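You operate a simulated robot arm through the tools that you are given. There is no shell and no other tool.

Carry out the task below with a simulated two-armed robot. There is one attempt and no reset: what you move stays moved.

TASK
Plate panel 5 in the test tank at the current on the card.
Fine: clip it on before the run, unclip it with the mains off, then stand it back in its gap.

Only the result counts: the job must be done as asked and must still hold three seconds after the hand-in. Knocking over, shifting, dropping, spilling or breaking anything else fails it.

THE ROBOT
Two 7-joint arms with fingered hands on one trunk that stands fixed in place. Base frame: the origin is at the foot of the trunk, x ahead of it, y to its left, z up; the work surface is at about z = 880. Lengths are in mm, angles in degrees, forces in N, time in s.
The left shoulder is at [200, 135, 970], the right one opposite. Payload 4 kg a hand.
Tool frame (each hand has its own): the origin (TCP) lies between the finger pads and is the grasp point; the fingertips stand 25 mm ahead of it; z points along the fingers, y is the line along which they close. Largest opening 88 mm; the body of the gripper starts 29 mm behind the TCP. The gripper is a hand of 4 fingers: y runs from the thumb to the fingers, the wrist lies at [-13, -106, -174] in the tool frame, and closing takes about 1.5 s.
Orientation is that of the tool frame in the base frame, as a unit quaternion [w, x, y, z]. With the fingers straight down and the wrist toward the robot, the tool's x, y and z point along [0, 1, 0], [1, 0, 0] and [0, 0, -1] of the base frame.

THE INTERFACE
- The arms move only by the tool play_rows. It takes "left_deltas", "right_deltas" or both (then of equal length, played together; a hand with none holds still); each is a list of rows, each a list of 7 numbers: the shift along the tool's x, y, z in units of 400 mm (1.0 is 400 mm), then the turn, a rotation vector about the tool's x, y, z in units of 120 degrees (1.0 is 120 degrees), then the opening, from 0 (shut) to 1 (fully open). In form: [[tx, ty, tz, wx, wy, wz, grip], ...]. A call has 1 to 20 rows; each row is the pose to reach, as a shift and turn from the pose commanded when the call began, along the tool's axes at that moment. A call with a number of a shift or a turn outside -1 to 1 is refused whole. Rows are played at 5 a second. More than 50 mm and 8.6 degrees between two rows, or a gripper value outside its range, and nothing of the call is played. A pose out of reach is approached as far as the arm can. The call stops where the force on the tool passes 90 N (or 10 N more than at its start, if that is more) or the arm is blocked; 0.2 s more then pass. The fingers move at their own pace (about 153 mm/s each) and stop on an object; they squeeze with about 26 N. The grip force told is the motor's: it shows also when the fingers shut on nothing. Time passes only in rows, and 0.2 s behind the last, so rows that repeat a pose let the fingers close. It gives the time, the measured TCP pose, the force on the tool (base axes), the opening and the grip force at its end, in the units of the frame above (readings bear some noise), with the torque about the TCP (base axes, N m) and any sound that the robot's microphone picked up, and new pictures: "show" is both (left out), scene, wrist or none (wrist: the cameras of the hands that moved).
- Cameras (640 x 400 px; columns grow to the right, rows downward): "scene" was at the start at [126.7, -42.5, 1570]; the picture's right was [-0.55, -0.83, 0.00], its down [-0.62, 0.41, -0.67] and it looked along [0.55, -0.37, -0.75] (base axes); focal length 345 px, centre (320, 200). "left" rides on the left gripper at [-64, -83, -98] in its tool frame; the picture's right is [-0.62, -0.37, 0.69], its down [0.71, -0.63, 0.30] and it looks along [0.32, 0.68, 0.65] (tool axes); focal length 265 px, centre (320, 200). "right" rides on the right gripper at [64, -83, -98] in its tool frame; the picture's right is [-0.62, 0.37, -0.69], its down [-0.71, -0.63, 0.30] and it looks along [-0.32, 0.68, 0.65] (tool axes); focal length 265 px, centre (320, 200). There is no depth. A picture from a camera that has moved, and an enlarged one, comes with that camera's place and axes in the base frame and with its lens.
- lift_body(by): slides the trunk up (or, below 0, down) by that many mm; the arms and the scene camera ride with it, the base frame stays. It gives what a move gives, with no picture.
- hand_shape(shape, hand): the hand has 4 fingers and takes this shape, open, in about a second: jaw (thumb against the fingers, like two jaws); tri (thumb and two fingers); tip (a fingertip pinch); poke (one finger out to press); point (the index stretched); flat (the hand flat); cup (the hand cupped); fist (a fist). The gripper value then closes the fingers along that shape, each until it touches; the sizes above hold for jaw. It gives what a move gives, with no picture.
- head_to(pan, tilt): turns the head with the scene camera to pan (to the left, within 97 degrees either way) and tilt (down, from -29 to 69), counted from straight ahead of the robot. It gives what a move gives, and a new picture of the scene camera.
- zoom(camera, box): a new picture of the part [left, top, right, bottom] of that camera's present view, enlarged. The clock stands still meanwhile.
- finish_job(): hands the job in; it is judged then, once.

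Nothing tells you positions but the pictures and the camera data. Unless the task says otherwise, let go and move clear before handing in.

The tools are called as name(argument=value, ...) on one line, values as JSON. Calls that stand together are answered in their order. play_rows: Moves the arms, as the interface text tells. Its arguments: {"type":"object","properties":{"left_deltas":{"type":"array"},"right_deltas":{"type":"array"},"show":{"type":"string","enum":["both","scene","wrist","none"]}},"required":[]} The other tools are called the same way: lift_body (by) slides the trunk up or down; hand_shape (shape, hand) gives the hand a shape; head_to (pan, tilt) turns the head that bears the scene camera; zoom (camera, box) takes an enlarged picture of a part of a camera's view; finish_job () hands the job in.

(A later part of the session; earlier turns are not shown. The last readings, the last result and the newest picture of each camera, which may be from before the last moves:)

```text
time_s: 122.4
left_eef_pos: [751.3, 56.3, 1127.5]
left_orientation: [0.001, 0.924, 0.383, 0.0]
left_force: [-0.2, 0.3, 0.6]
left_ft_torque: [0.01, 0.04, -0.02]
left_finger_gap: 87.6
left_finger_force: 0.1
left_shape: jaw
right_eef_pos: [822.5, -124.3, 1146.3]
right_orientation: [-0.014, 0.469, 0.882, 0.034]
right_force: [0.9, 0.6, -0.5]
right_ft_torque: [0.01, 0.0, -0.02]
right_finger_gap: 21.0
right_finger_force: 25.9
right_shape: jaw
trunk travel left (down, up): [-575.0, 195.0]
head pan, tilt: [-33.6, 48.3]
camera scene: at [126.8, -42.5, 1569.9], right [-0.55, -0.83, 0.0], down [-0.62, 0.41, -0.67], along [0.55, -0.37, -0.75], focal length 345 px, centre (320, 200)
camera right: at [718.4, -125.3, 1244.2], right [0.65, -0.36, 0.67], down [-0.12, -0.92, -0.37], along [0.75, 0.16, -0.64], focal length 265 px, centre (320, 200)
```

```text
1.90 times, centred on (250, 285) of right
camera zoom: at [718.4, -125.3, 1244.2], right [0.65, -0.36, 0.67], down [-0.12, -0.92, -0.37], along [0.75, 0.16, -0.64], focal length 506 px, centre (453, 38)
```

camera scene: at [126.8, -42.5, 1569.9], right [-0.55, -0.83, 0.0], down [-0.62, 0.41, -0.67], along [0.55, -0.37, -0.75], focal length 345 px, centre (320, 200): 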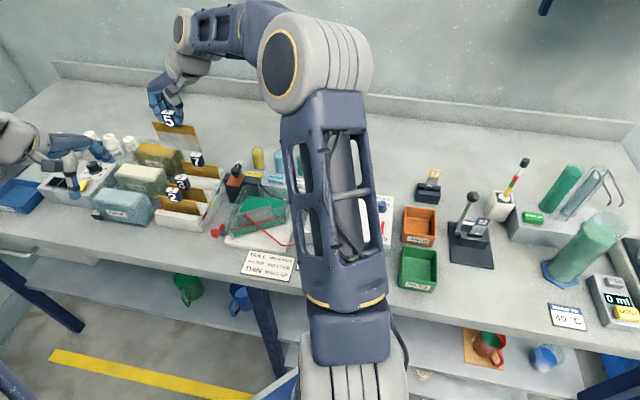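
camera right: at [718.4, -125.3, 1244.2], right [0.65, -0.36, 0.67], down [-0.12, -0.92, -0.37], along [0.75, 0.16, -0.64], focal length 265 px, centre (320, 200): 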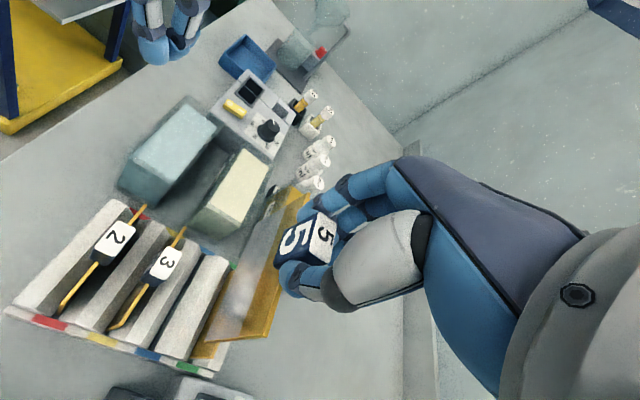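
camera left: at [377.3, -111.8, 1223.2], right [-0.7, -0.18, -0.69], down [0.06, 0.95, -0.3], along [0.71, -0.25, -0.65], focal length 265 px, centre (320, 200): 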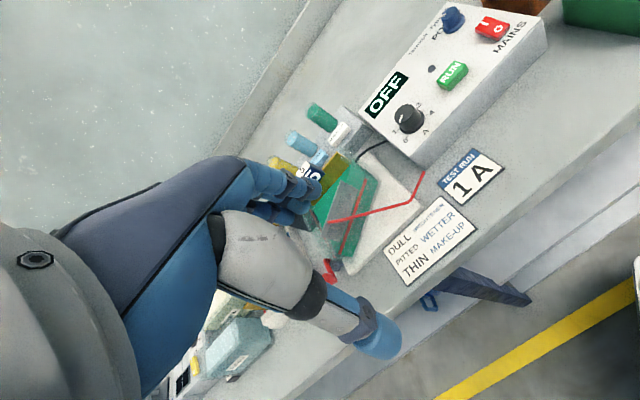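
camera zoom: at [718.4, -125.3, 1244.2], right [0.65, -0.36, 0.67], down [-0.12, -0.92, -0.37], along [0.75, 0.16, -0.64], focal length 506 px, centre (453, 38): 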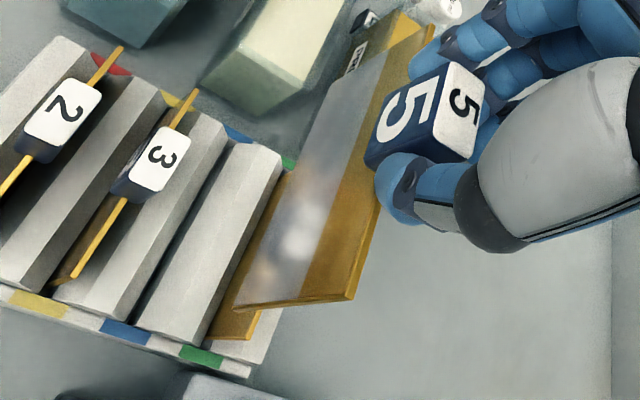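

Comparing with the images from when I first lifted the panel, it now sits ~2 mm too far left. I'll correct that and come down to just above the neighbours' tags.

play_rows(right_deltas=[[-0.0034, -0.005, 0.04, 0, 0, 0, 0], [-0.0068, -0.0101, 0.08, 0, 0, 0, 0], [-0.0068, -0.0101, 0.0996, 0, 0, 0, 0], [-0.0068, -0.0101, 0.0996, 0, 0, 0, 0]], show="none")

zoom(camera="scene", box=[145, 110, 230, 210])

zoom(camera="left", box=[310, 20, 480, 180])

zoom(camera="right", box=[130, 180, 340, 390])

```text
time_s: 123.4
left_eef_pos: [753.5, 54.3, 1127.1]
left_orientation: [-0.001, 0.924, 0.383, 0.0]
left_force: [0.2, 0.1, 0.5]
left_ft_torque: [0.02, -0.03, 0.01]
left_finger_gap: 87.8
left_finger_force: 0.1
left_shape: jaw
right_eef_pos: [821.5, -125.8, 1107.3]
right_orientation: [-0.014, 0.47, 0.882, 0.034]
right_force: [0.2, -0.1, -1.9]
right_ft_torque: [0.01, -0.02, -0.05]
right_finger_gap: 21.2
right_finger_force: 25.6
right_shape: jaw
trunk travel left (down, up): [-575.0, 195.0]
head pan, tilt: [-33.6, 48.3]
```

```text
4.00 times, centred on (188, 160) of scene
camera zoom: at [126.8, -42.5, 1569.9], right [-0.55, -0.83, 0.0], down [-0.62, 0.41, -0.67], along [0.55, -0.37, -0.75], focal length 1380 px, centre (850, 360)
```

zoom: 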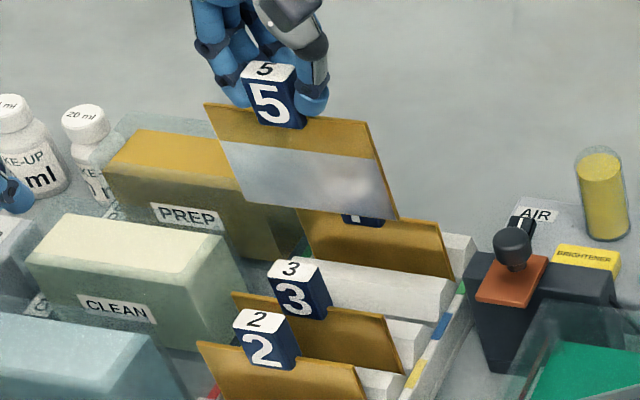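

```text
2.50 times, centred on (395, 100) of left
camera zoom: at [648.2, 67.9, 1225.3], right [-0.7, -0.18, -0.69], down [0.06, 0.95, -0.3], along [0.71, -0.25, -0.65], focal length 664 px, centre (132, 450)
```

zoom: 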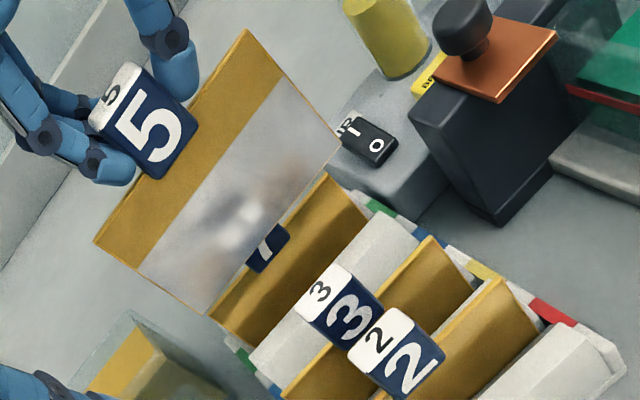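

```text
1.90 times, centred on (235, 285) of right
camera zoom: at [715.7, -126.0, 1205.2], right [0.65, -0.36, 0.67], down [-0.12, -0.92, -0.37], along [0.75, 0.16, -0.64], focal length 506 px, centre (482, 38)
```

zoom: 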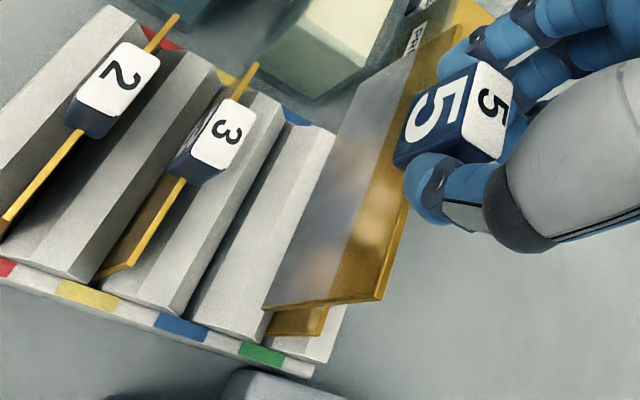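

zoom(camera="scene", box=[190, 150, 230, 190])

zoom(camera="scene", box=[160, 150, 215, 205])

zoom(camera="right", box=[180, 300, 260, 380])

zoom(camera="right", box=[210, 180, 310, 280])

```text
10.00 times, centred on (210, 170) of scene
camera zoom: at [126.8, -42.5, 1569.9], right [-0.55, -0.83, 0.0], down [-0.62, 0.41, -0.67], along [0.55, -0.37, -0.75], focal length 3449 px, centre (1420, 500)
```

zoom: 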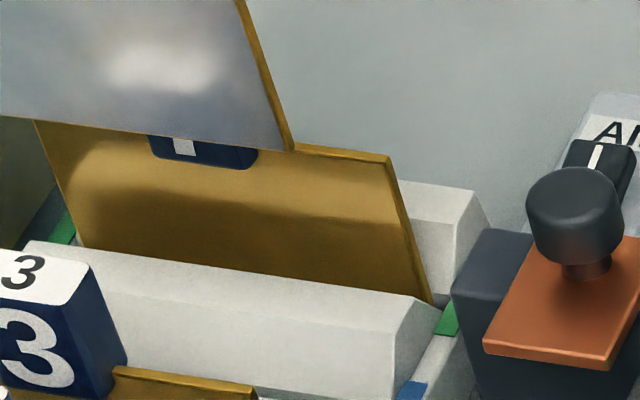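

```text
7.27 times, centred on (188, 178) of scene
camera zoom: at [126.8, -42.5, 1569.9], right [-0.55, -0.83, 0.0], down [-0.62, 0.41, -0.67], along [0.55, -0.37, -0.75], focal length 2508 px, centre (1284, 364)
```

zoom: 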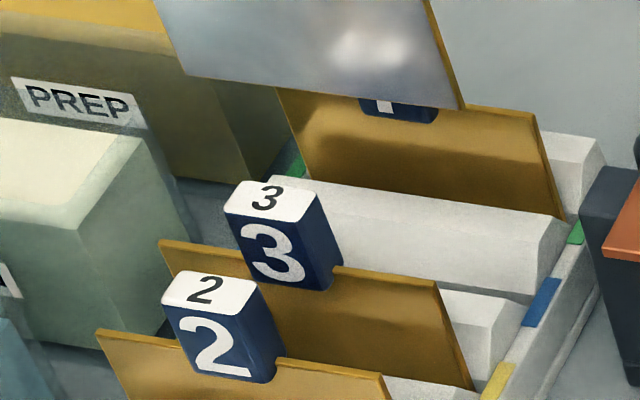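

```text
5.00 times, centred on (220, 340) of right
camera zoom: at [715.7, -126.0, 1205.2], right [0.65, -0.36, 0.67], down [-0.12, -0.92, -0.37], along [0.75, 0.16, -0.64], focal length 1327 px, centre (820, -500)
```

zoom: 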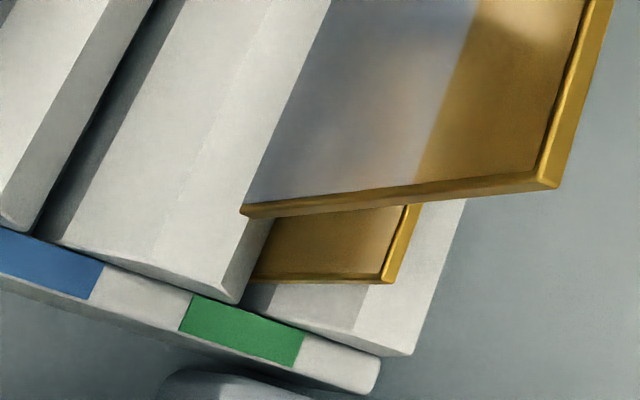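

```text
4.00 times, centred on (260, 230) of right
camera zoom: at [715.7, -126.0, 1205.2], right [0.65, -0.36, 0.67], down [-0.12, -0.92, -0.37], along [0.75, 0.16, -0.64], focal length 1062 px, centre (560, 80)
```

zoom: 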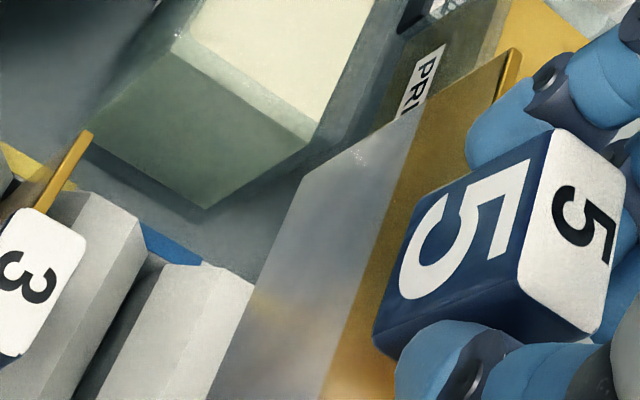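

Triangulation leaves a few mm of ambiguity, so I'll lower the panel closer to the ribs (where parallax vanishes) with a compromise shift and check again.

play_rows(right_deltas=[[-0.0037, 0.0006, 0.046, 0, 0, 0, 0], [-0.0075, 0.0013, 0.092, 0, 0, 0, 0], [-0.0112, 0.0019, 0.1372, 0, 0, 0, 0], [-0.0112, 0.0019, 0.1372, 0, 0, 0, 0]], show="none")

zoom(camera="scene", box=[150, 125, 230, 205])

zoom(camera="left", box=[320, 40, 480, 190])

zoom(camera="right", box=[130, 200, 320, 390])

```text
time_s: 124.4
left_eef_pos: [752.0, 54.5, 1127.0]
left_orientation: [0.0, 0.924, 0.383, 0.001]
left_force: [-0.3, -0.8, 0.5]
left_ft_torque: [-0.02, 0.0, 0.01]
left_finger_gap: 87.7
left_finger_force: 0.1
left_shape: jaw
right_eef_pos: [825.6, -126.7, 1051.0]
right_orientation: [-0.013, 0.469, 0.882, 0.033]
right_force: [0.3, 0.7, -0.7]
right_ft_torque: [0.01, 0.01, -0.02]
right_finger_gap: 21.0
right_finger_force: 25.5
right_shape: jaw
trunk travel left (down, up): [-575.0, 195.0]
head pan, tilt: [-33.6, 48.3]
```

```text
5.00 times, centred on (190, 165) of scene
camera zoom: at [126.8, -42.5, 1570.0], right [-0.55, -0.83, 0.0], down [-0.62, 0.41, -0.67], along [0.55, -0.37, -0.75], focal length 1724 px, centre (970, 375)
```

zoom: 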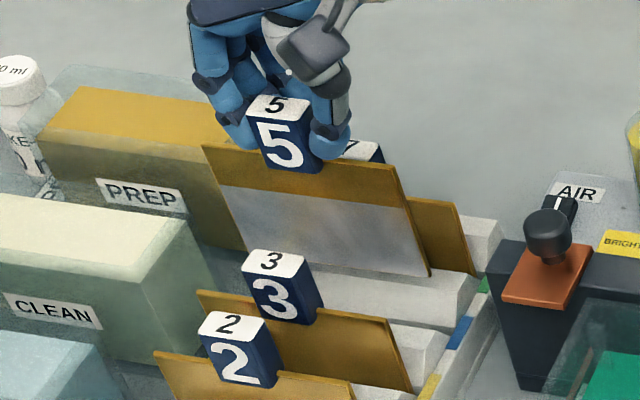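

```text
2.67 times, centred on (400, 115) of left
camera zoom: at [648.2, 67.9, 1225.3], right [-0.7, -0.18, -0.69], down [0.06, 0.95, -0.3], along [0.71, -0.25, -0.65], focal length 708 px, centre (107, 427)
```

zoom: 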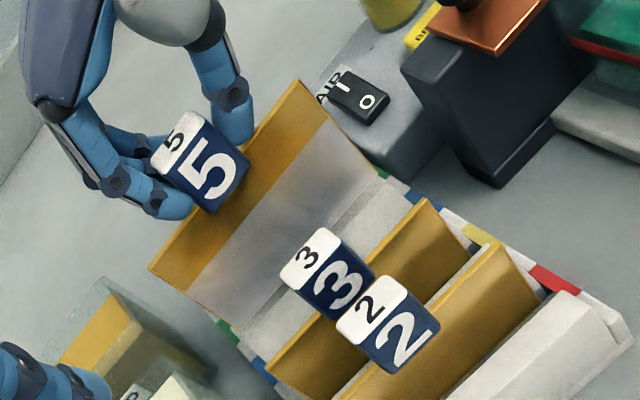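

```text
2.11 times, centred on (225, 295) of right
camera zoom: at [720.4, -126.6, 1148.8], right [0.65, -0.36, 0.67], down [-0.12, -0.92, -0.37], along [0.75, 0.16, -0.64], focal length 559 px, centre (520, 0)
```

zoom: 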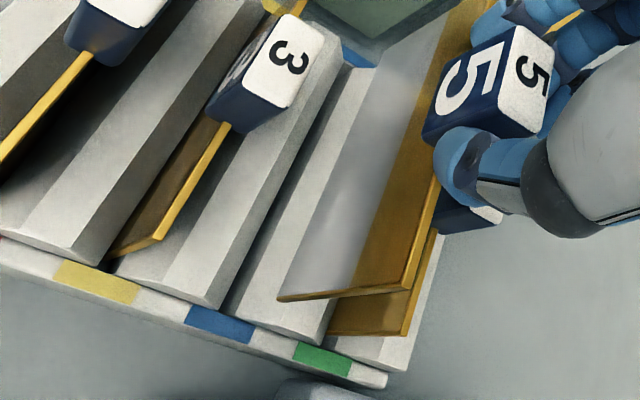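

At this height both cameras agree: panel spans s −552…−449 at f≈671, right over its gap (target f≈670). I'll descend in small steps with force checks.

play_rows(right_deltas=[[0.0002, -0.0008, 0.0125, 0, 0, 0, 0], [0.0003, -0.0015, 0.025, 0, 0, 0, 0], [0.0003, -0.0023, 0.0375, 0, 0, 0, 0]], show="none")

zoom(camera="scene", box=[150, 135, 230, 205])

zoom(camera="right", box=[130, 200, 320, 390])

zoom(camera="left", box=[330, 60, 470, 190])

```text
time_s: 125.2
left_eef_pos: [751.3, 55.5, 1126.7]
left_orientation: [0.0, 0.924, 0.383, -0.001]
left_force: [-0.8, 0.4, 0.4]
left_ft_torque: [0.02, -0.01, -0.01]
left_finger_gap: 87.3
left_finger_force: 0.0
left_shape: jaw
right_eef_pos: [825.4, -126.0, 1035.8]
right_orientation: [-0.013, 0.47, 0.882, 0.034]
right_force: [0.3, 0.3, -1.3]
right_ft_torque: [-0.02, -0.01, 0.0]
right_finger_gap: 20.9
right_finger_force: 25.9
right_shape: jaw
trunk travel left (down, up): [-575.0, 195.0]
head pan, tilt: [-33.6, 48.3]
```

```text
5.71 times, centred on (190, 170) of scene
camera zoom: at [126.8, -42.5, 1570.0], right [-0.55, -0.83, 0.0], down [-0.62, 0.41, -0.67], along [0.55, -0.37, -0.75], focal length 1971 px, centre (1063, 371)
```

zoom: 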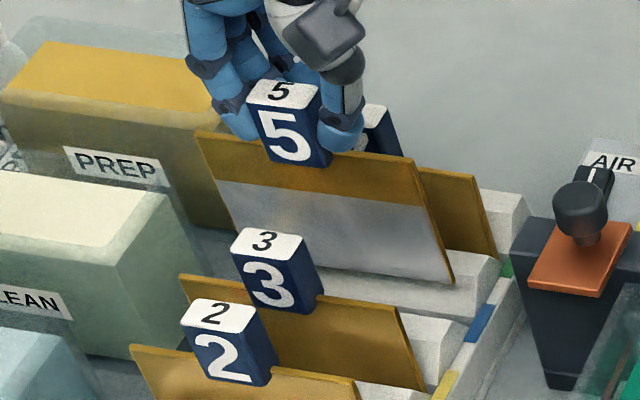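

```text
2.11 times, centred on (225, 295) of right
camera zoom: at [719.8, -126.3, 1134.5], right [0.65, -0.36, 0.67], down [-0.12, -0.92, -0.37], along [0.75, 0.16, -0.64], focal length 559 px, centre (520, 0)
```

zoom: 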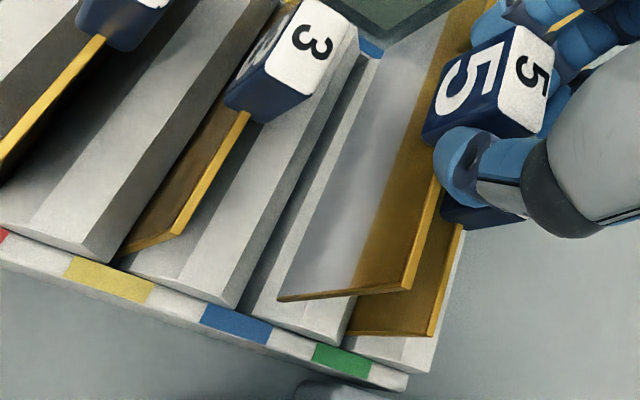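

```text
3.08 times, centred on (400, 125) of left
camera zoom: at [648.2, 67.9, 1225.3], right [-0.7, -0.18, -0.69], down [0.06, 0.95, -0.3], along [0.71, -0.25, -0.65], focal length 817 px, centre (74, 431)
```

zoom: 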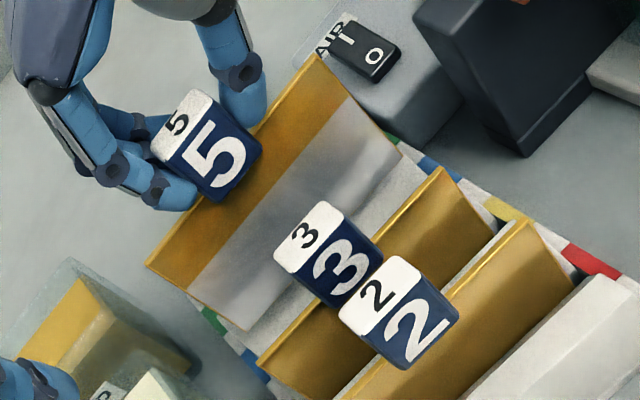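

play_rows(right_deltas=[[-0.0007, -0.0006, 0.0125, 0, 0, 0, 0], [-0.0014, -0.0012, 0.025, 0, 0, 0, 0]], show="none")

zoom(camera="right", box=[130, 200, 320, 390])

zoom(camera="scene", box=[165, 150, 225, 205])

```text
time_s: 125.8
left_eef_pos: [751.6, 55.5, 1127.3]
left_orientation: [-0.001, 0.924, 0.383, 0.0]
left_force: [-0.5, -0.4, -0.1]
left_ft_torque: [-0.01, -0.03, 0.0]
left_finger_gap: 87.8
left_finger_force: 0.1
left_shape: jaw
right_eef_pos: [825.1, -126.0, 1028.3]
right_orientation: [-0.013, 0.47, 0.882, 0.033]
right_force: [0.5, -0.8, -0.8]
right_ft_torque: [0.03, -0.01, 0.01]
right_finger_gap: 21.0
right_finger_force: 26.1
right_shape: jaw
trunk travel left (down, up): [-575.0, 195.0]
head pan, tilt: [-33.6, 48.3]
```

```text
2.11 times, centred on (225, 295) of right
camera zoom: at [719.4, -126.7, 1124.7], right [0.65, -0.36, 0.67], down [-0.12, -0.92, -0.37], along [0.75, 0.16, -0.64], focal length 559 px, centre (520, 0)
```

zoom: 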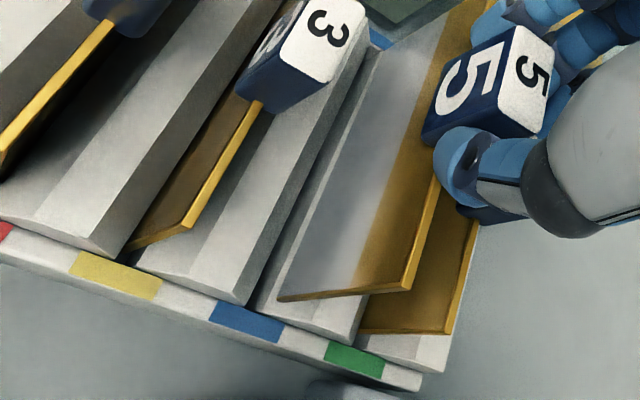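

```text
7.27 times, centred on (195, 178) of scene
camera zoom: at [126.8, -42.5, 1570.0], right [-0.55, -0.83, 0.0], down [-0.62, 0.41, -0.67], along [0.55, -0.37, -0.75], focal length 2508 px, centre (1229, 364)
```

zoom: 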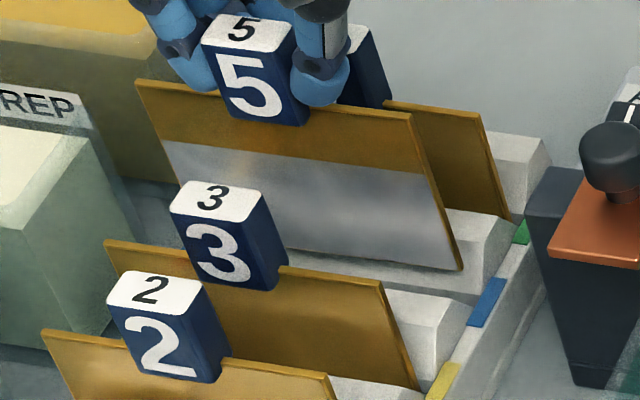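

play_rows(right_deltas=[[-0.0005, -0.0005, 0.01, 0, 0, 0, 0], [-0.0011, -0.0009, 0.02, 0, 0, 0, 0]], show="none")

zoom(camera="right", box=[130, 200, 320, 390])

zoom(camera="scene", box=[165, 150, 225, 205])

```text
time_s: 126.4
left_eef_pos: [750.5, 54.9, 1128.5]
left_orientation: [0.0, 0.924, 0.382, 0.0]
left_force: [1.0, -0.2, -1.2]
left_ft_torque: [0.02, -0.01, -0.01]
left_finger_gap: 87.3
left_finger_force: 0.0
left_shape: jaw
right_eef_pos: [824.4, -126.7, 1018.7]
right_orientation: [-0.014, 0.47, 0.882, 0.035]
right_force: [0.0, 0.3, -0.7]
right_ft_torque: [-0.02, -0.02, -0.03]
right_finger_gap: 21.3
right_finger_force: 25.7
right_shape: jaw
trunk travel left (down, up): [-575.0, 195.0]
head pan, tilt: [-33.6, 48.3]
```

```text
2.11 times, centred on (225, 295) of right
camera zoom: at [718.9, -126.8, 1116.6], right [0.65, -0.36, 0.67], down [-0.12, -0.92, -0.37], along [0.75, 0.16, -0.64], focal length 559 px, centre (520, 0)
```

zoom: 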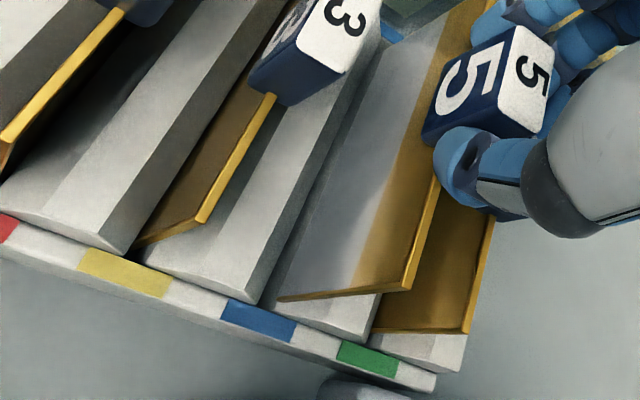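

```text
7.27 times, centred on (195, 178) of scene
camera zoom: at [126.8, -42.5, 1570.0], right [-0.55, -0.83, 0.0], down [-0.62, 0.41, -0.67], along [0.55, -0.37, -0.75], focal length 2508 px, centre (1229, 364)
```

zoom: 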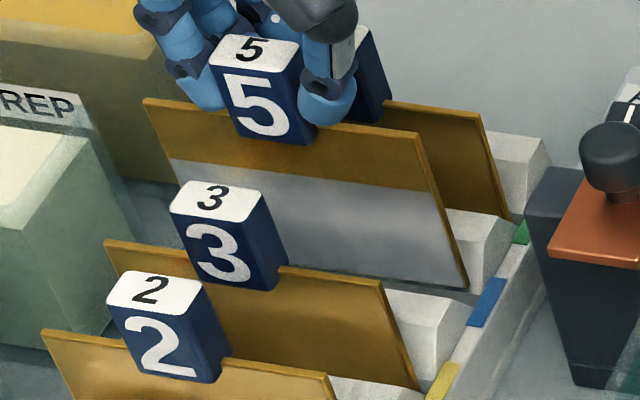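

play_rows(right_deltas=[[-0.0005, -0.0005, 0.01, 0, 0, 0, 0], [-0.0011, -0.0009, 0.02, 0, 0, 0, 0]], show="none")

zoom(camera="right", box=[130, 200, 320, 390])

zoom(camera="scene", box=[165, 150, 225, 205])

```text
time_s: 127.0
left_eef_pos: [752.8, 53.8, 1126.2]
left_orientation: [0.0, 0.924, 0.383, 0.0]
left_force: [0.2, 0.8, 0.2]
left_ft_torque: [-0.02, 0.02, 0.01]
left_finger_gap: 87.5
left_finger_force: 0.1
left_shape: jaw
right_eef_pos: [825.0, -127.0, 1011.0]
right_orientation: [-0.013, 0.47, 0.882, 0.034]
right_force: [-0.7, 0.0, -1.0]
right_ft_torque: [0.02, 0.02, -0.01]
right_finger_gap: 21.1
right_finger_force: 25.9
right_shape: jaw
trunk travel left (down, up): [-575.0, 195.0]
head pan, tilt: [-33.6, 48.3]
```

```text
2.11 times, centred on (225, 295) of right
camera zoom: at [718.8, -127.4, 1107.8], right [0.65, -0.36, 0.67], down [-0.12, -0.92, -0.37], along [0.75, 0.16, -0.64], focal length 559 px, centre (520, 0)
```

zoom: 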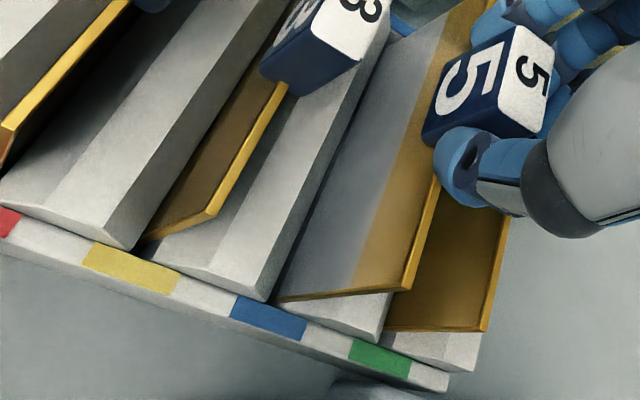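

```text
7.27 times, centred on (195, 178) of scene
camera zoom: at [126.8, -42.5, 1570.0], right [-0.55, -0.83, 0.0], down [-0.62, 0.41, -0.67], along [0.55, -0.37, -0.75], focal length 2508 px, centre (1229, 364)
```

zoom: 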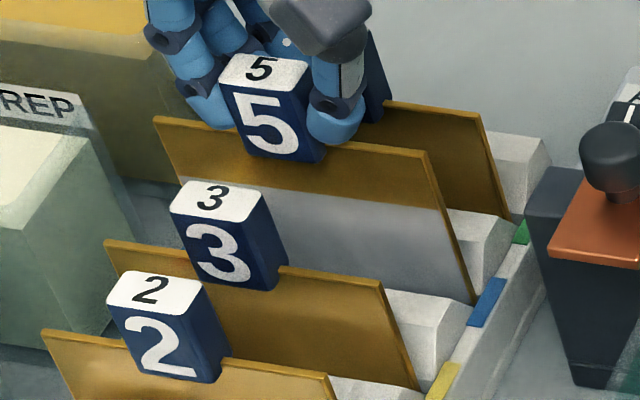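

play_rows(right_deltas=[[-0.0005, -0.0005, 0.01, 0, 0, 0, 0], [-0.0011, -0.0009, 0.02, 0, 0, 0, 0]], show="none")

zoom(camera="right", box=[130, 200, 320, 390])

zoom(camera="scene", box=[165, 150, 225, 205])

```text
time_s: 127.6
left_eef_pos: [752.6, 54.6, 1127.3]
left_orientation: [0.0, 0.924, 0.383, -0.001]
left_force: [0.2, -0.4, -0.9]
left_ft_torque: [0.02, -0.01, -0.01]
left_finger_gap: 87.6
left_finger_force: 0.0
left_shape: jaw
right_eef_pos: [824.1, -125.8, 1002.7]
right_orientation: [-0.014, 0.47, 0.882, 0.034]
right_force: [-0.1, -0.2, -1.8]
right_ft_torque: [0.0, 0.0, 0.02]
right_finger_gap: 21.0
right_finger_force: 25.7
right_shape: jaw
trunk travel left (down, up): [-575.0, 195.0]
head pan, tilt: [-33.6, 48.3]
```

```text
2.11 times, centred on (225, 295) of right
camera zoom: at [717.9, -126.8, 1099.6], right [0.65, -0.36, 0.67], down [-0.12, -0.92, -0.37], along [0.75, 0.16, -0.64], focal length 559 px, centre (520, 0)
```

zoom: 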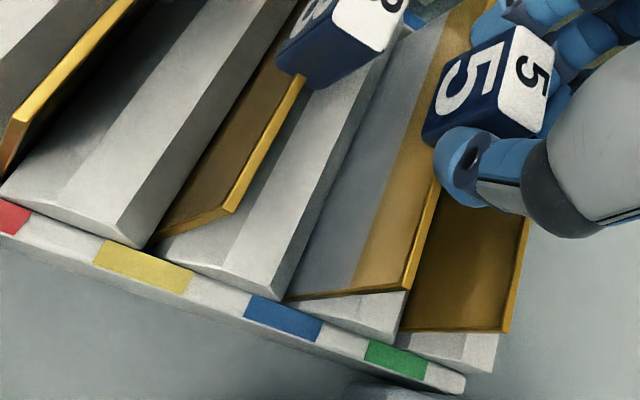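

```text
7.27 times, centred on (195, 178) of scene
camera zoom: at [126.8, -42.5, 1570.0], right [-0.55, -0.83, 0.0], down [-0.62, 0.41, -0.67], along [0.55, -0.37, -0.75], focal length 2508 px, centre (1229, 364)
```

zoom: 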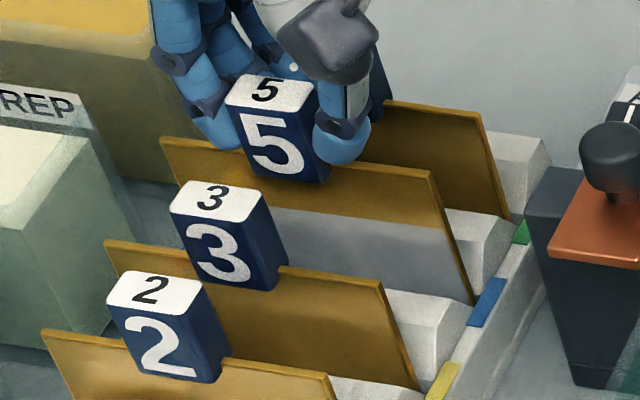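

The lower edge is now inside the gap with no contact force. Continuing gently to the bottom.

play_rows(right_deltas=[[-0.0004, -0.0003, 0.0075, 0, 0, 0, 0], [-0.0008, -0.0007, 0.015, 0, 0, 0, 0]], show="none")

play_rows(right_deltas=[[-0.0002, -0.0002, 0.0045, 0, 0, 0, 0], [-0.0005, -0.0004, 0.009, 0, 0, 0, 0]], show="none")

zoom(camera="scene", box=[165, 150, 225, 205])

zoom(camera="right", box=[130, 200, 320, 390])

```text
time_s: 128.2
left_eef_pos: [752.1, 56.2, 1128.6]
left_orientation: [0.0, 0.924, 0.383, -0.001]
left_force: [0.6, -0.5, -0.3]
left_ft_torque: [0.02, -0.04, 0.04]
left_finger_gap: 87.7
left_finger_force: 0.0
left_shape: jaw
right_eef_pos: [824.4, -126.5, 996.4]
right_orientation: [-0.014, 0.47, 0.882, 0.034]
right_force: [0.1, 0.2, -0.8]
right_ft_torque: [-0.02, 0.0, 0.0]
right_finger_gap: 21.1
right_finger_force: 25.8
right_shape: jaw
trunk travel left (down, up): [-575.0, 195.0]
head pan, tilt: [-33.6, 48.3]
```

```text
time_s: 128.8
left_eef_pos: [752.0, 55.4, 1127.5]
left_orientation: [0.0, 0.924, 0.383, 0.0]
left_force: [0.2, -0.1, 0.4]
left_ft_torque: [0.01, -0.03, 0.0]
left_finger_gap: 87.5
left_finger_force: 0.2
left_shape: jaw
right_eef_pos: [824.2, -126.9, 993.6]
right_orientation: [-0.014, 0.47, 0.882, 0.034]
right_force: [0.7, 0.5, -0.8]
right_ft_torque: [0.0, 0.01, 0.03]
right_finger_gap: 20.9
right_finger_force: 26.1
right_shape: jaw
trunk travel left (down, up): [-575.0, 195.0]
head pan, tilt: [-33.6, 48.3]
```

```text
7.27 times, centred on (195, 178) of scene
camera zoom: at [126.8, -42.5, 1569.9], right [-0.55, -0.83, 0.0], down [-0.62, 0.41, -0.67], along [0.55, -0.37, -0.75], focal length 2508 px, centre (1229, 364)
```

zoom: 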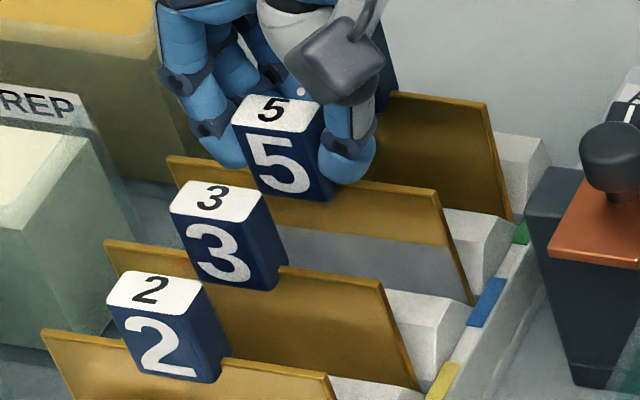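

```text
2.11 times, centred on (225, 295) of right
camera zoom: at [718.0, -126.3, 1090.6], right [0.65, -0.36, 0.67], down [-0.12, -0.92, -0.37], along [0.75, 0.16, -0.64], focal length 559 px, centre (520, 0)
```

zoom: 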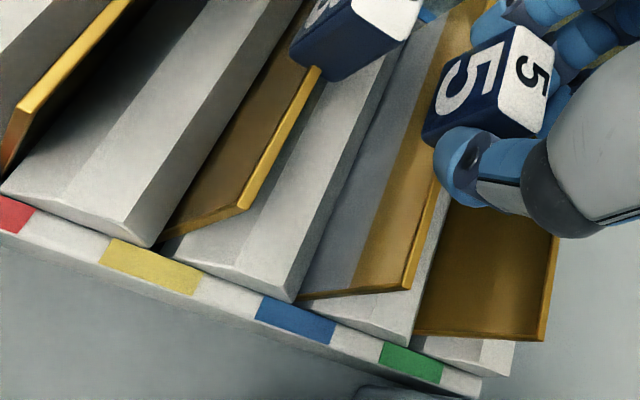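

The panel is nearly seated, but one finger seems to lean against tag 7, tipping panel 7 back slightly. I'll ease the hand 2 mm forward and lower the last few millimetres.

play_rows(right_deltas=[[0.0035, -0.0005, 0.0, 0, 0, 0, 0], [0.0046, -0.001, 0.004, 0, 0, 0, 0], [0.0044, -0.0011, 0.008, 0, 0, 0, 0]], show="none")

zoom(camera="scene", box=[165, 140, 225, 195])

zoom(camera="left", box=[330, 50, 450, 160])

```text
time_s: 129.6
left_eef_pos: [752.0, 54.4, 1128.7]
left_orientation: [0.0, 0.924, 0.382, 0.0]
left_force: [1.2, -0.1, -0.1]
left_ft_torque: [-0.01, -0.04, 0.04]
left_finger_gap: 87.5
left_finger_force: 0.0
left_shape: jaw
right_eef_pos: [824.7, -123.9, 990.7]
right_orientation: [-0.013, 0.47, 0.882, 0.034]
right_force: [-0.7, -0.4, 3.9]
right_ft_torque: [-0.01, -0.05, 0.03]
right_finger_gap: 21.1
right_finger_force: 26.3
right_shape: jaw
trunk travel left (down, up): [-575.0, 195.0]
head pan, tilt: [-33.6, 48.3]
```

```text
7.27 times, centred on (195, 168) of scene
camera zoom: at [126.7, -42.5, 1570.1], right [-0.55, -0.83, 0.0], down [-0.62, 0.41, -0.67], along [0.55, -0.37, -0.75], focal length 2508 px, centre (1229, 436)
```

zoom: 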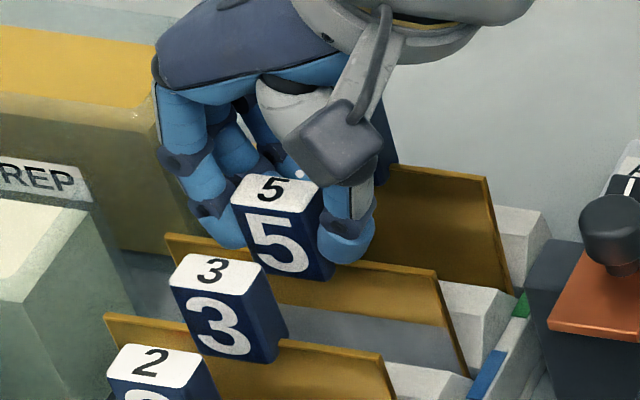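

```text
3.64 times, centred on (390, 105) of left
camera zoom: at [648.1, 67.8, 1225.4], right [-0.7, -0.18, -0.69], down [0.06, 0.95, -0.3], along [0.71, -0.25, -0.65], focal length 965 px, centre (66, 546)
```

zoom: 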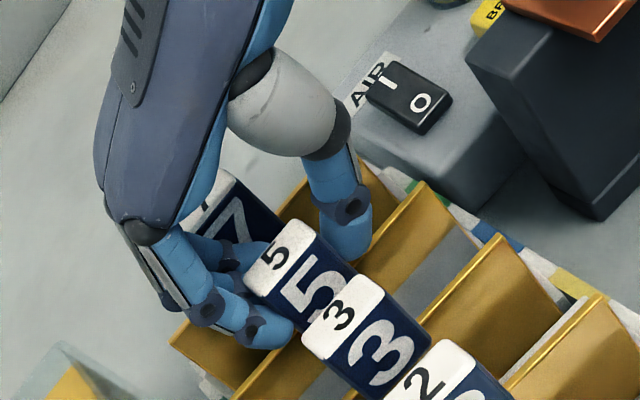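

The bottom is reached (4 N, panel seated). I'll open only slightly, slip the hand 3 mm forward away from tag 7, and then rise.

play_rows(right_deltas=[[0, 0, -0.001, 0, 0, 0, 0.2], [0, 0, -0.001, 0, 0, 0, 0.3], [0.0037, -0.0008, -0.001, 0, 0, 0, 0.4], [0.0073, -0.0015, -0.001, 0, 0, 0, 0.42], [0.0073, -0.0015, -0.001, 0, 0, 0, 0.42], [0.0073, -0.0015, -0.001, 0, 0, 0, 0.42]], show="none")

zoom(camera="scene", box=[165, 140, 225, 195])

zoom(camera="left", box=[330, 50, 450, 160])

zoom(camera="right", box=[180, 180, 360, 360])

```text
time_s: 131.0
left_eef_pos: [752.8, 56.9, 1126.8]
left_orientation: [0.0, 0.923, 0.384, 0.001]
left_force: [0.0, -0.2, -0.5]
left_ft_torque: [-0.01, 0.0, 0.0]
left_finger_gap: 87.6
left_finger_force: 0.0
left_shape: jaw
right_eef_pos: [820.3, -122.7, 990.4]
right_orientation: [-0.013, 0.47, 0.882, 0.034]
right_force: [0.1, -0.4, 0.1]
right_ft_torque: [0.01, -0.02, 0.02]
right_finger_gap: 36.6
right_finger_force: 0.1
right_shape: jaw
trunk travel left (down, up): [-575.0, 195.0]
head pan, tilt: [-33.6, 48.3]
```

```text
7.27 times, centred on (195, 168) of scene
camera zoom: at [126.8, -42.5, 1569.9], right [-0.55, -0.83, 0.0], down [-0.62, 0.41, -0.67], along [0.55, -0.37, -0.75], focal length 2508 px, centre (1229, 436)
```

zoom: 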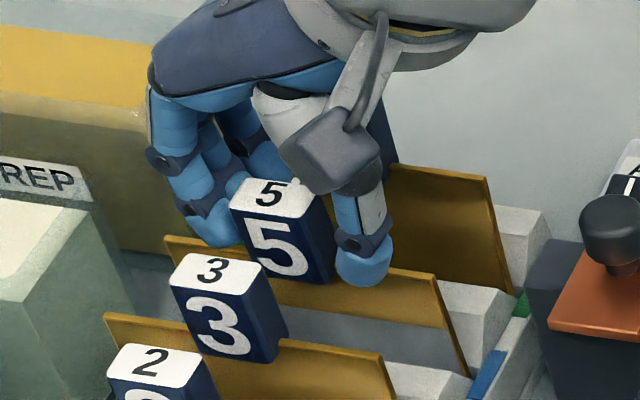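

```text
3.64 times, centred on (390, 105) of left
camera zoom: at [648.2, 67.9, 1225.3], right [-0.7, -0.18, -0.69], down [0.06, 0.95, -0.3], along [0.71, -0.25, -0.65], focal length 965 px, centre (66, 546)
```

zoom: 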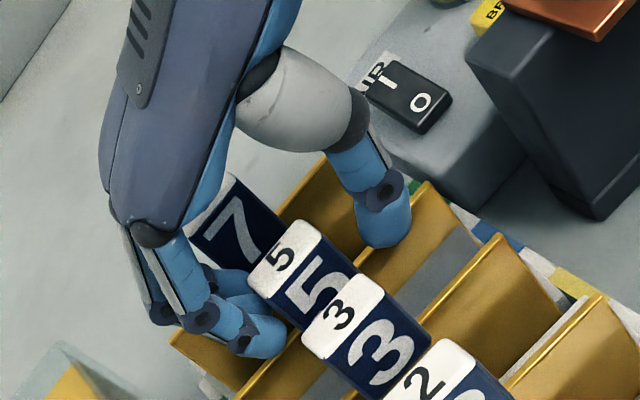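

```text
2.22 times, centred on (270, 270) of right
camera zoom: at [714.2, -122.9, 1088.6], right [0.65, -0.36, 0.67], down [-0.12, -0.92, -0.37], along [0.75, 0.16, -0.64], focal length 590 px, centre (431, 44)
```

zoom: 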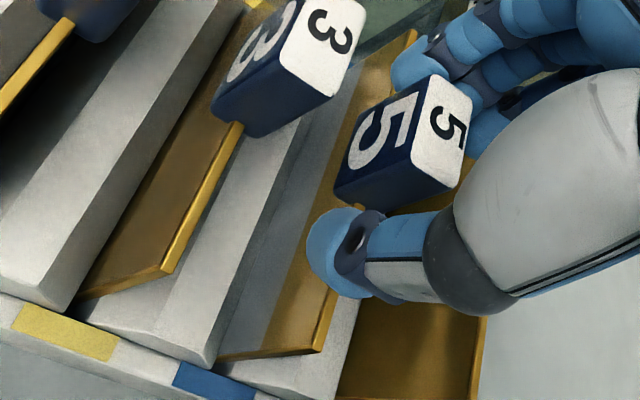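

Released; the panel stands free in its gap. Rising straight up.

play_rows(right_deltas=[[0.0014, 0.0012, -0.025, 0, 0, 0, 0.42], [0.0035, 0.0029, -0.062, 0, 0, 0, 0.42], [0.0071, 0.0058, -0.125, 0, 0, 0, 0.42], [0.0114, 0.0093, -0.2, 0, 0, 0, 0.42], [0.0159, 0.0131, -0.28, 0, 0, 0, 0.42], [0.0159, 0.0131, -0.28, 0, 0, 0, 0.42]], show="both")

zoom(camera="scene", box=[150, 140, 230, 220])

zoom(camera="left", box=[330, 60, 490, 200])

```text
time_s: 132.4
left_eef_pos: [753.2, 55.5, 1127.6]
left_orientation: [0.0, 0.924, 0.383, 0.0]
left_force: [0.8, -0.1, 0.2]
left_ft_torque: [0.0, -0.01, 0.01]
left_finger_gap: 87.4
left_finger_force: 0.1
left_shape: jaw
right_eef_pos: [818.0, -122.5, 1104.4]
right_orientation: [-0.014, 0.471, 0.882, 0.034]
right_force: [-0.4, -0.4, -0.1]
right_ft_torque: [0.02, 0.03, 0.0]
right_finger_gap: 36.5
right_finger_force: 0.1
right_shape: jaw
trunk travel left (down, up): [-575.0, 195.0]
head pan, tilt: [-33.6, 48.3]
camera scene: at [126.8, -42.5, 1569.9], right [-0.55, -0.83, 0.0], down [-0.62, 0.41, -0.67], along [0.55, -0.37, -0.75], focal length 345 px, centre (320, 200)
camera right: at [713.3, -123.0, 1202.1], right [0.65, -0.36, 0.67], down [-0.12, -0.92, -0.37], along [0.75, 0.16, -0.64], focal length 265 px, centre (320, 200)
```

scene: 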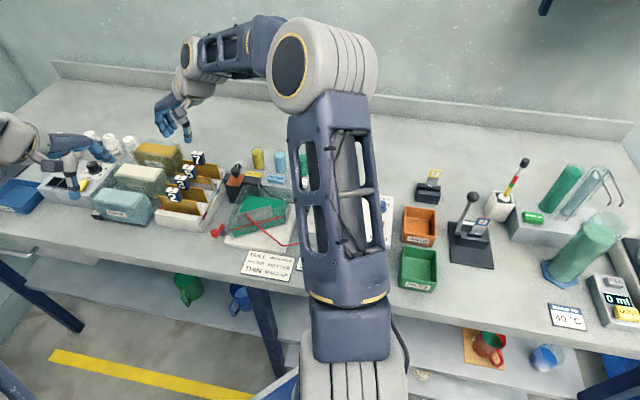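
right: 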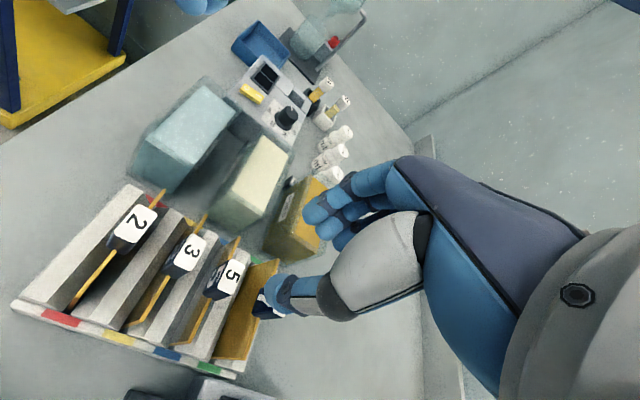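

```text
5.00 times, centred on (190, 180) of scene
camera zoom: at [126.8, -42.5, 1569.9], right [-0.55, -0.83, 0.0], down [-0.62, 0.41, -0.67], along [0.55, -0.37, -0.75], focal length 1724 px, centre (970, 300)
```

zoom: 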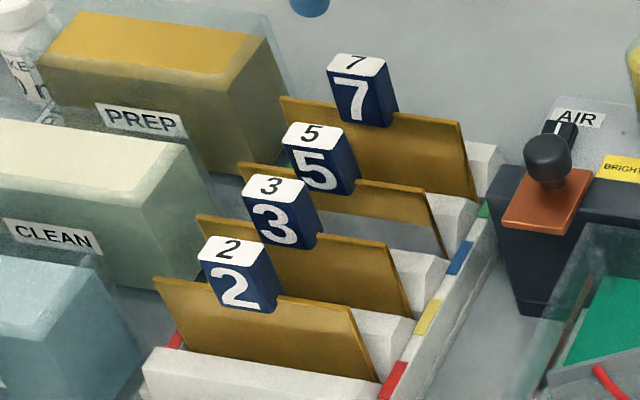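

```text
2.86 times, centred on (410, 130) of left
camera zoom: at [648.3, 67.8, 1225.3], right [-0.7, -0.18, -0.69], down [0.06, 0.95, -0.3], along [0.71, -0.25, -0.65], focal length 758 px, centre (63, 400)
```

zoom: 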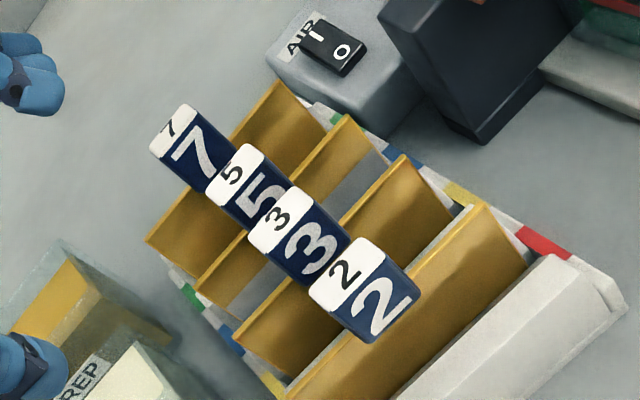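

Panel 5 stands in its gap. Let me check closely that it's properly seated and that panel 7 (touched by a finger) is still upright in its own gap.

zoom(camera="scene", box=[175, 145, 220, 190])

zoom(camera="right", box=[100, 220, 300, 390])

zoom(camera="left", box=[360, 80, 460, 160])

```text
8.89 times, centred on (198, 168) of scene
camera zoom: at [126.8, -42.5, 1569.9], right [-0.55, -0.83, 0.0], down [-0.62, 0.41, -0.67], along [0.55, -0.37, -0.75], focal length 3066 px, centre (1409, 489)
```

zoom: 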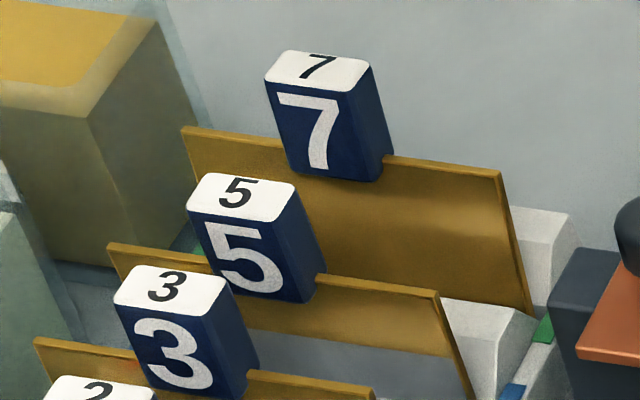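

```text
2.35 times, centred on (200, 305) of right
camera zoom: at [713.3, -123.0, 1202.1], right [0.65, -0.36, 0.67], down [-0.12, -0.92, -0.37], along [0.75, 0.16, -0.64], focal length 624 px, centre (602, -47)
```

zoom: 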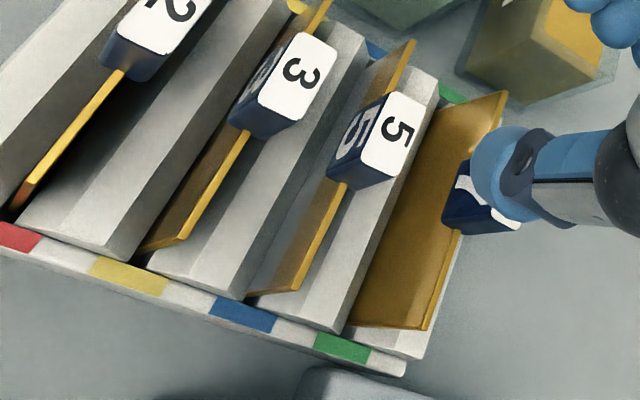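

```text
5.00 times, centred on (410, 120) of left
camera zoom: at [648.3, 67.8, 1225.3], right [-0.7, -0.18, -0.69], down [0.06, 0.95, -0.3], along [0.71, -0.25, -0.65], focal length 1327 px, centre (-130, 600)
```

zoom: 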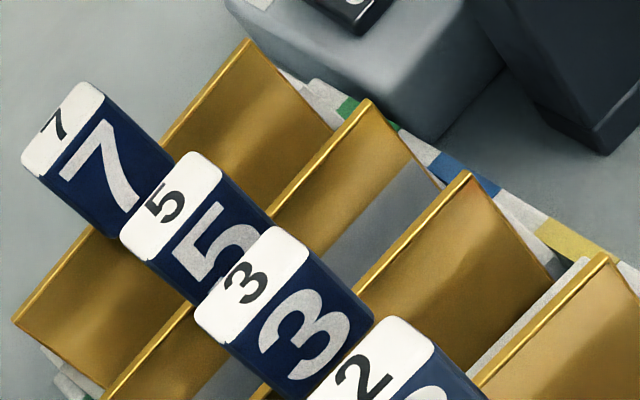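

Panel 5 is properly in. Panel 7 was tipped back ~5 mm at its top by my finger; to leave it as it was, I'll gently nudge its tag forward from behind. First, move the closed hand behind the rack, squared up.

play_rows(right_deltas=[[-0.0605, 0.0153, -0.003, 0.006, -0.006, -0.023, 0.3], [-0.121, 0.0305, -0.0055, 0.0125, -0.012, -0.046, 0.1], [-0.1815, 0.0458, -0.008, 0.0188, -0.018, -0.069, 0], [-0.242, 0.061, -0.011, 0.025, -0.024, -0.092, 0], [-0.242, 0.061, -0.011, 0.025, -0.024, -0.092, 0], [-0.242, 0.061, -0.011, 0.025, -0.024, -0.092, 0]], show="both")

zoom(camera="scene", box=[145, 100, 235, 200])

zoom(camera="left", box=[330, 20, 490, 160])

```text
time_s: 133.8
left_eef_pos: [752.6, 55.0, 1127.5]
left_orientation: [0.0, 0.924, 0.383, 0.0]
left_force: [0.1, -0.4, -0.1]
left_ft_torque: [0.0, 0.02, -0.02]
left_finger_gap: 87.5
left_finger_force: 0.2
left_shape: jaw
right_eef_pos: [895.4, -188.4, 1103.9]
right_orientation: [0.0, 0.383, 0.924, 0.0]
right_force: [-0.1, -0.2, -0.3]
right_ft_torque: [-0.03, -0.01, -0.01]
right_finger_gap: 0.0
right_finger_force: 25.8
right_shape: jaw
trunk travel left (down, up): [-575.0, 195.0]
head pan, tilt: [-33.6, 48.3]
camera scene: at [126.8, -42.5, 1569.9], right [-0.55, -0.83, 0.0], down [-0.62, 0.41, -0.67], along [0.55, -0.37, -0.75], focal length 345 px, centre (320, 200)
camera right: at [791.2, -203.1, 1203.2], right [0.7, -0.18, 0.69], down [0.06, -0.95, -0.3], along [0.71, 0.25, -0.65], focal length 265 px, centre (320, 200)
```

scene: 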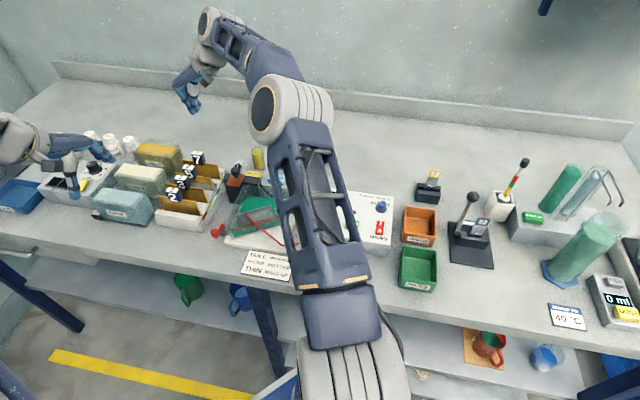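
right: 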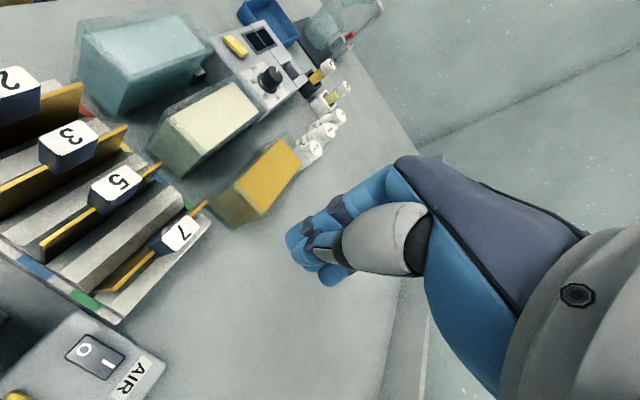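

```text
4.00 times, centred on (190, 150) of scene
camera zoom: at [126.8, -42.5, 1569.9], right [-0.55, -0.83, 0.0], down [-0.62, 0.41, -0.67], along [0.55, -0.37, -0.75], focal length 1380 px, centre (840, 400)
```

zoom: 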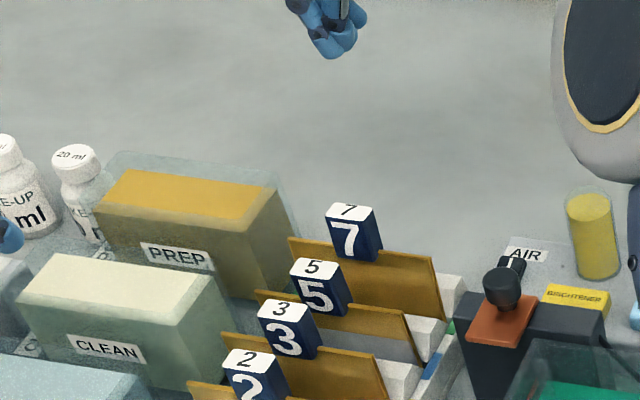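

```text
2.86 times, centred on (410, 90) of left
camera zoom: at [648.2, 67.8, 1225.3], right [-0.7, -0.18, -0.69], down [0.06, 0.95, -0.3], along [0.71, -0.25, -0.65], focal length 758 px, centre (63, 514)
```

zoom: 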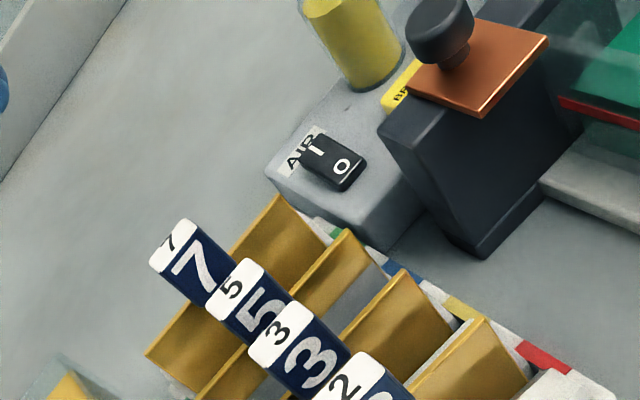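

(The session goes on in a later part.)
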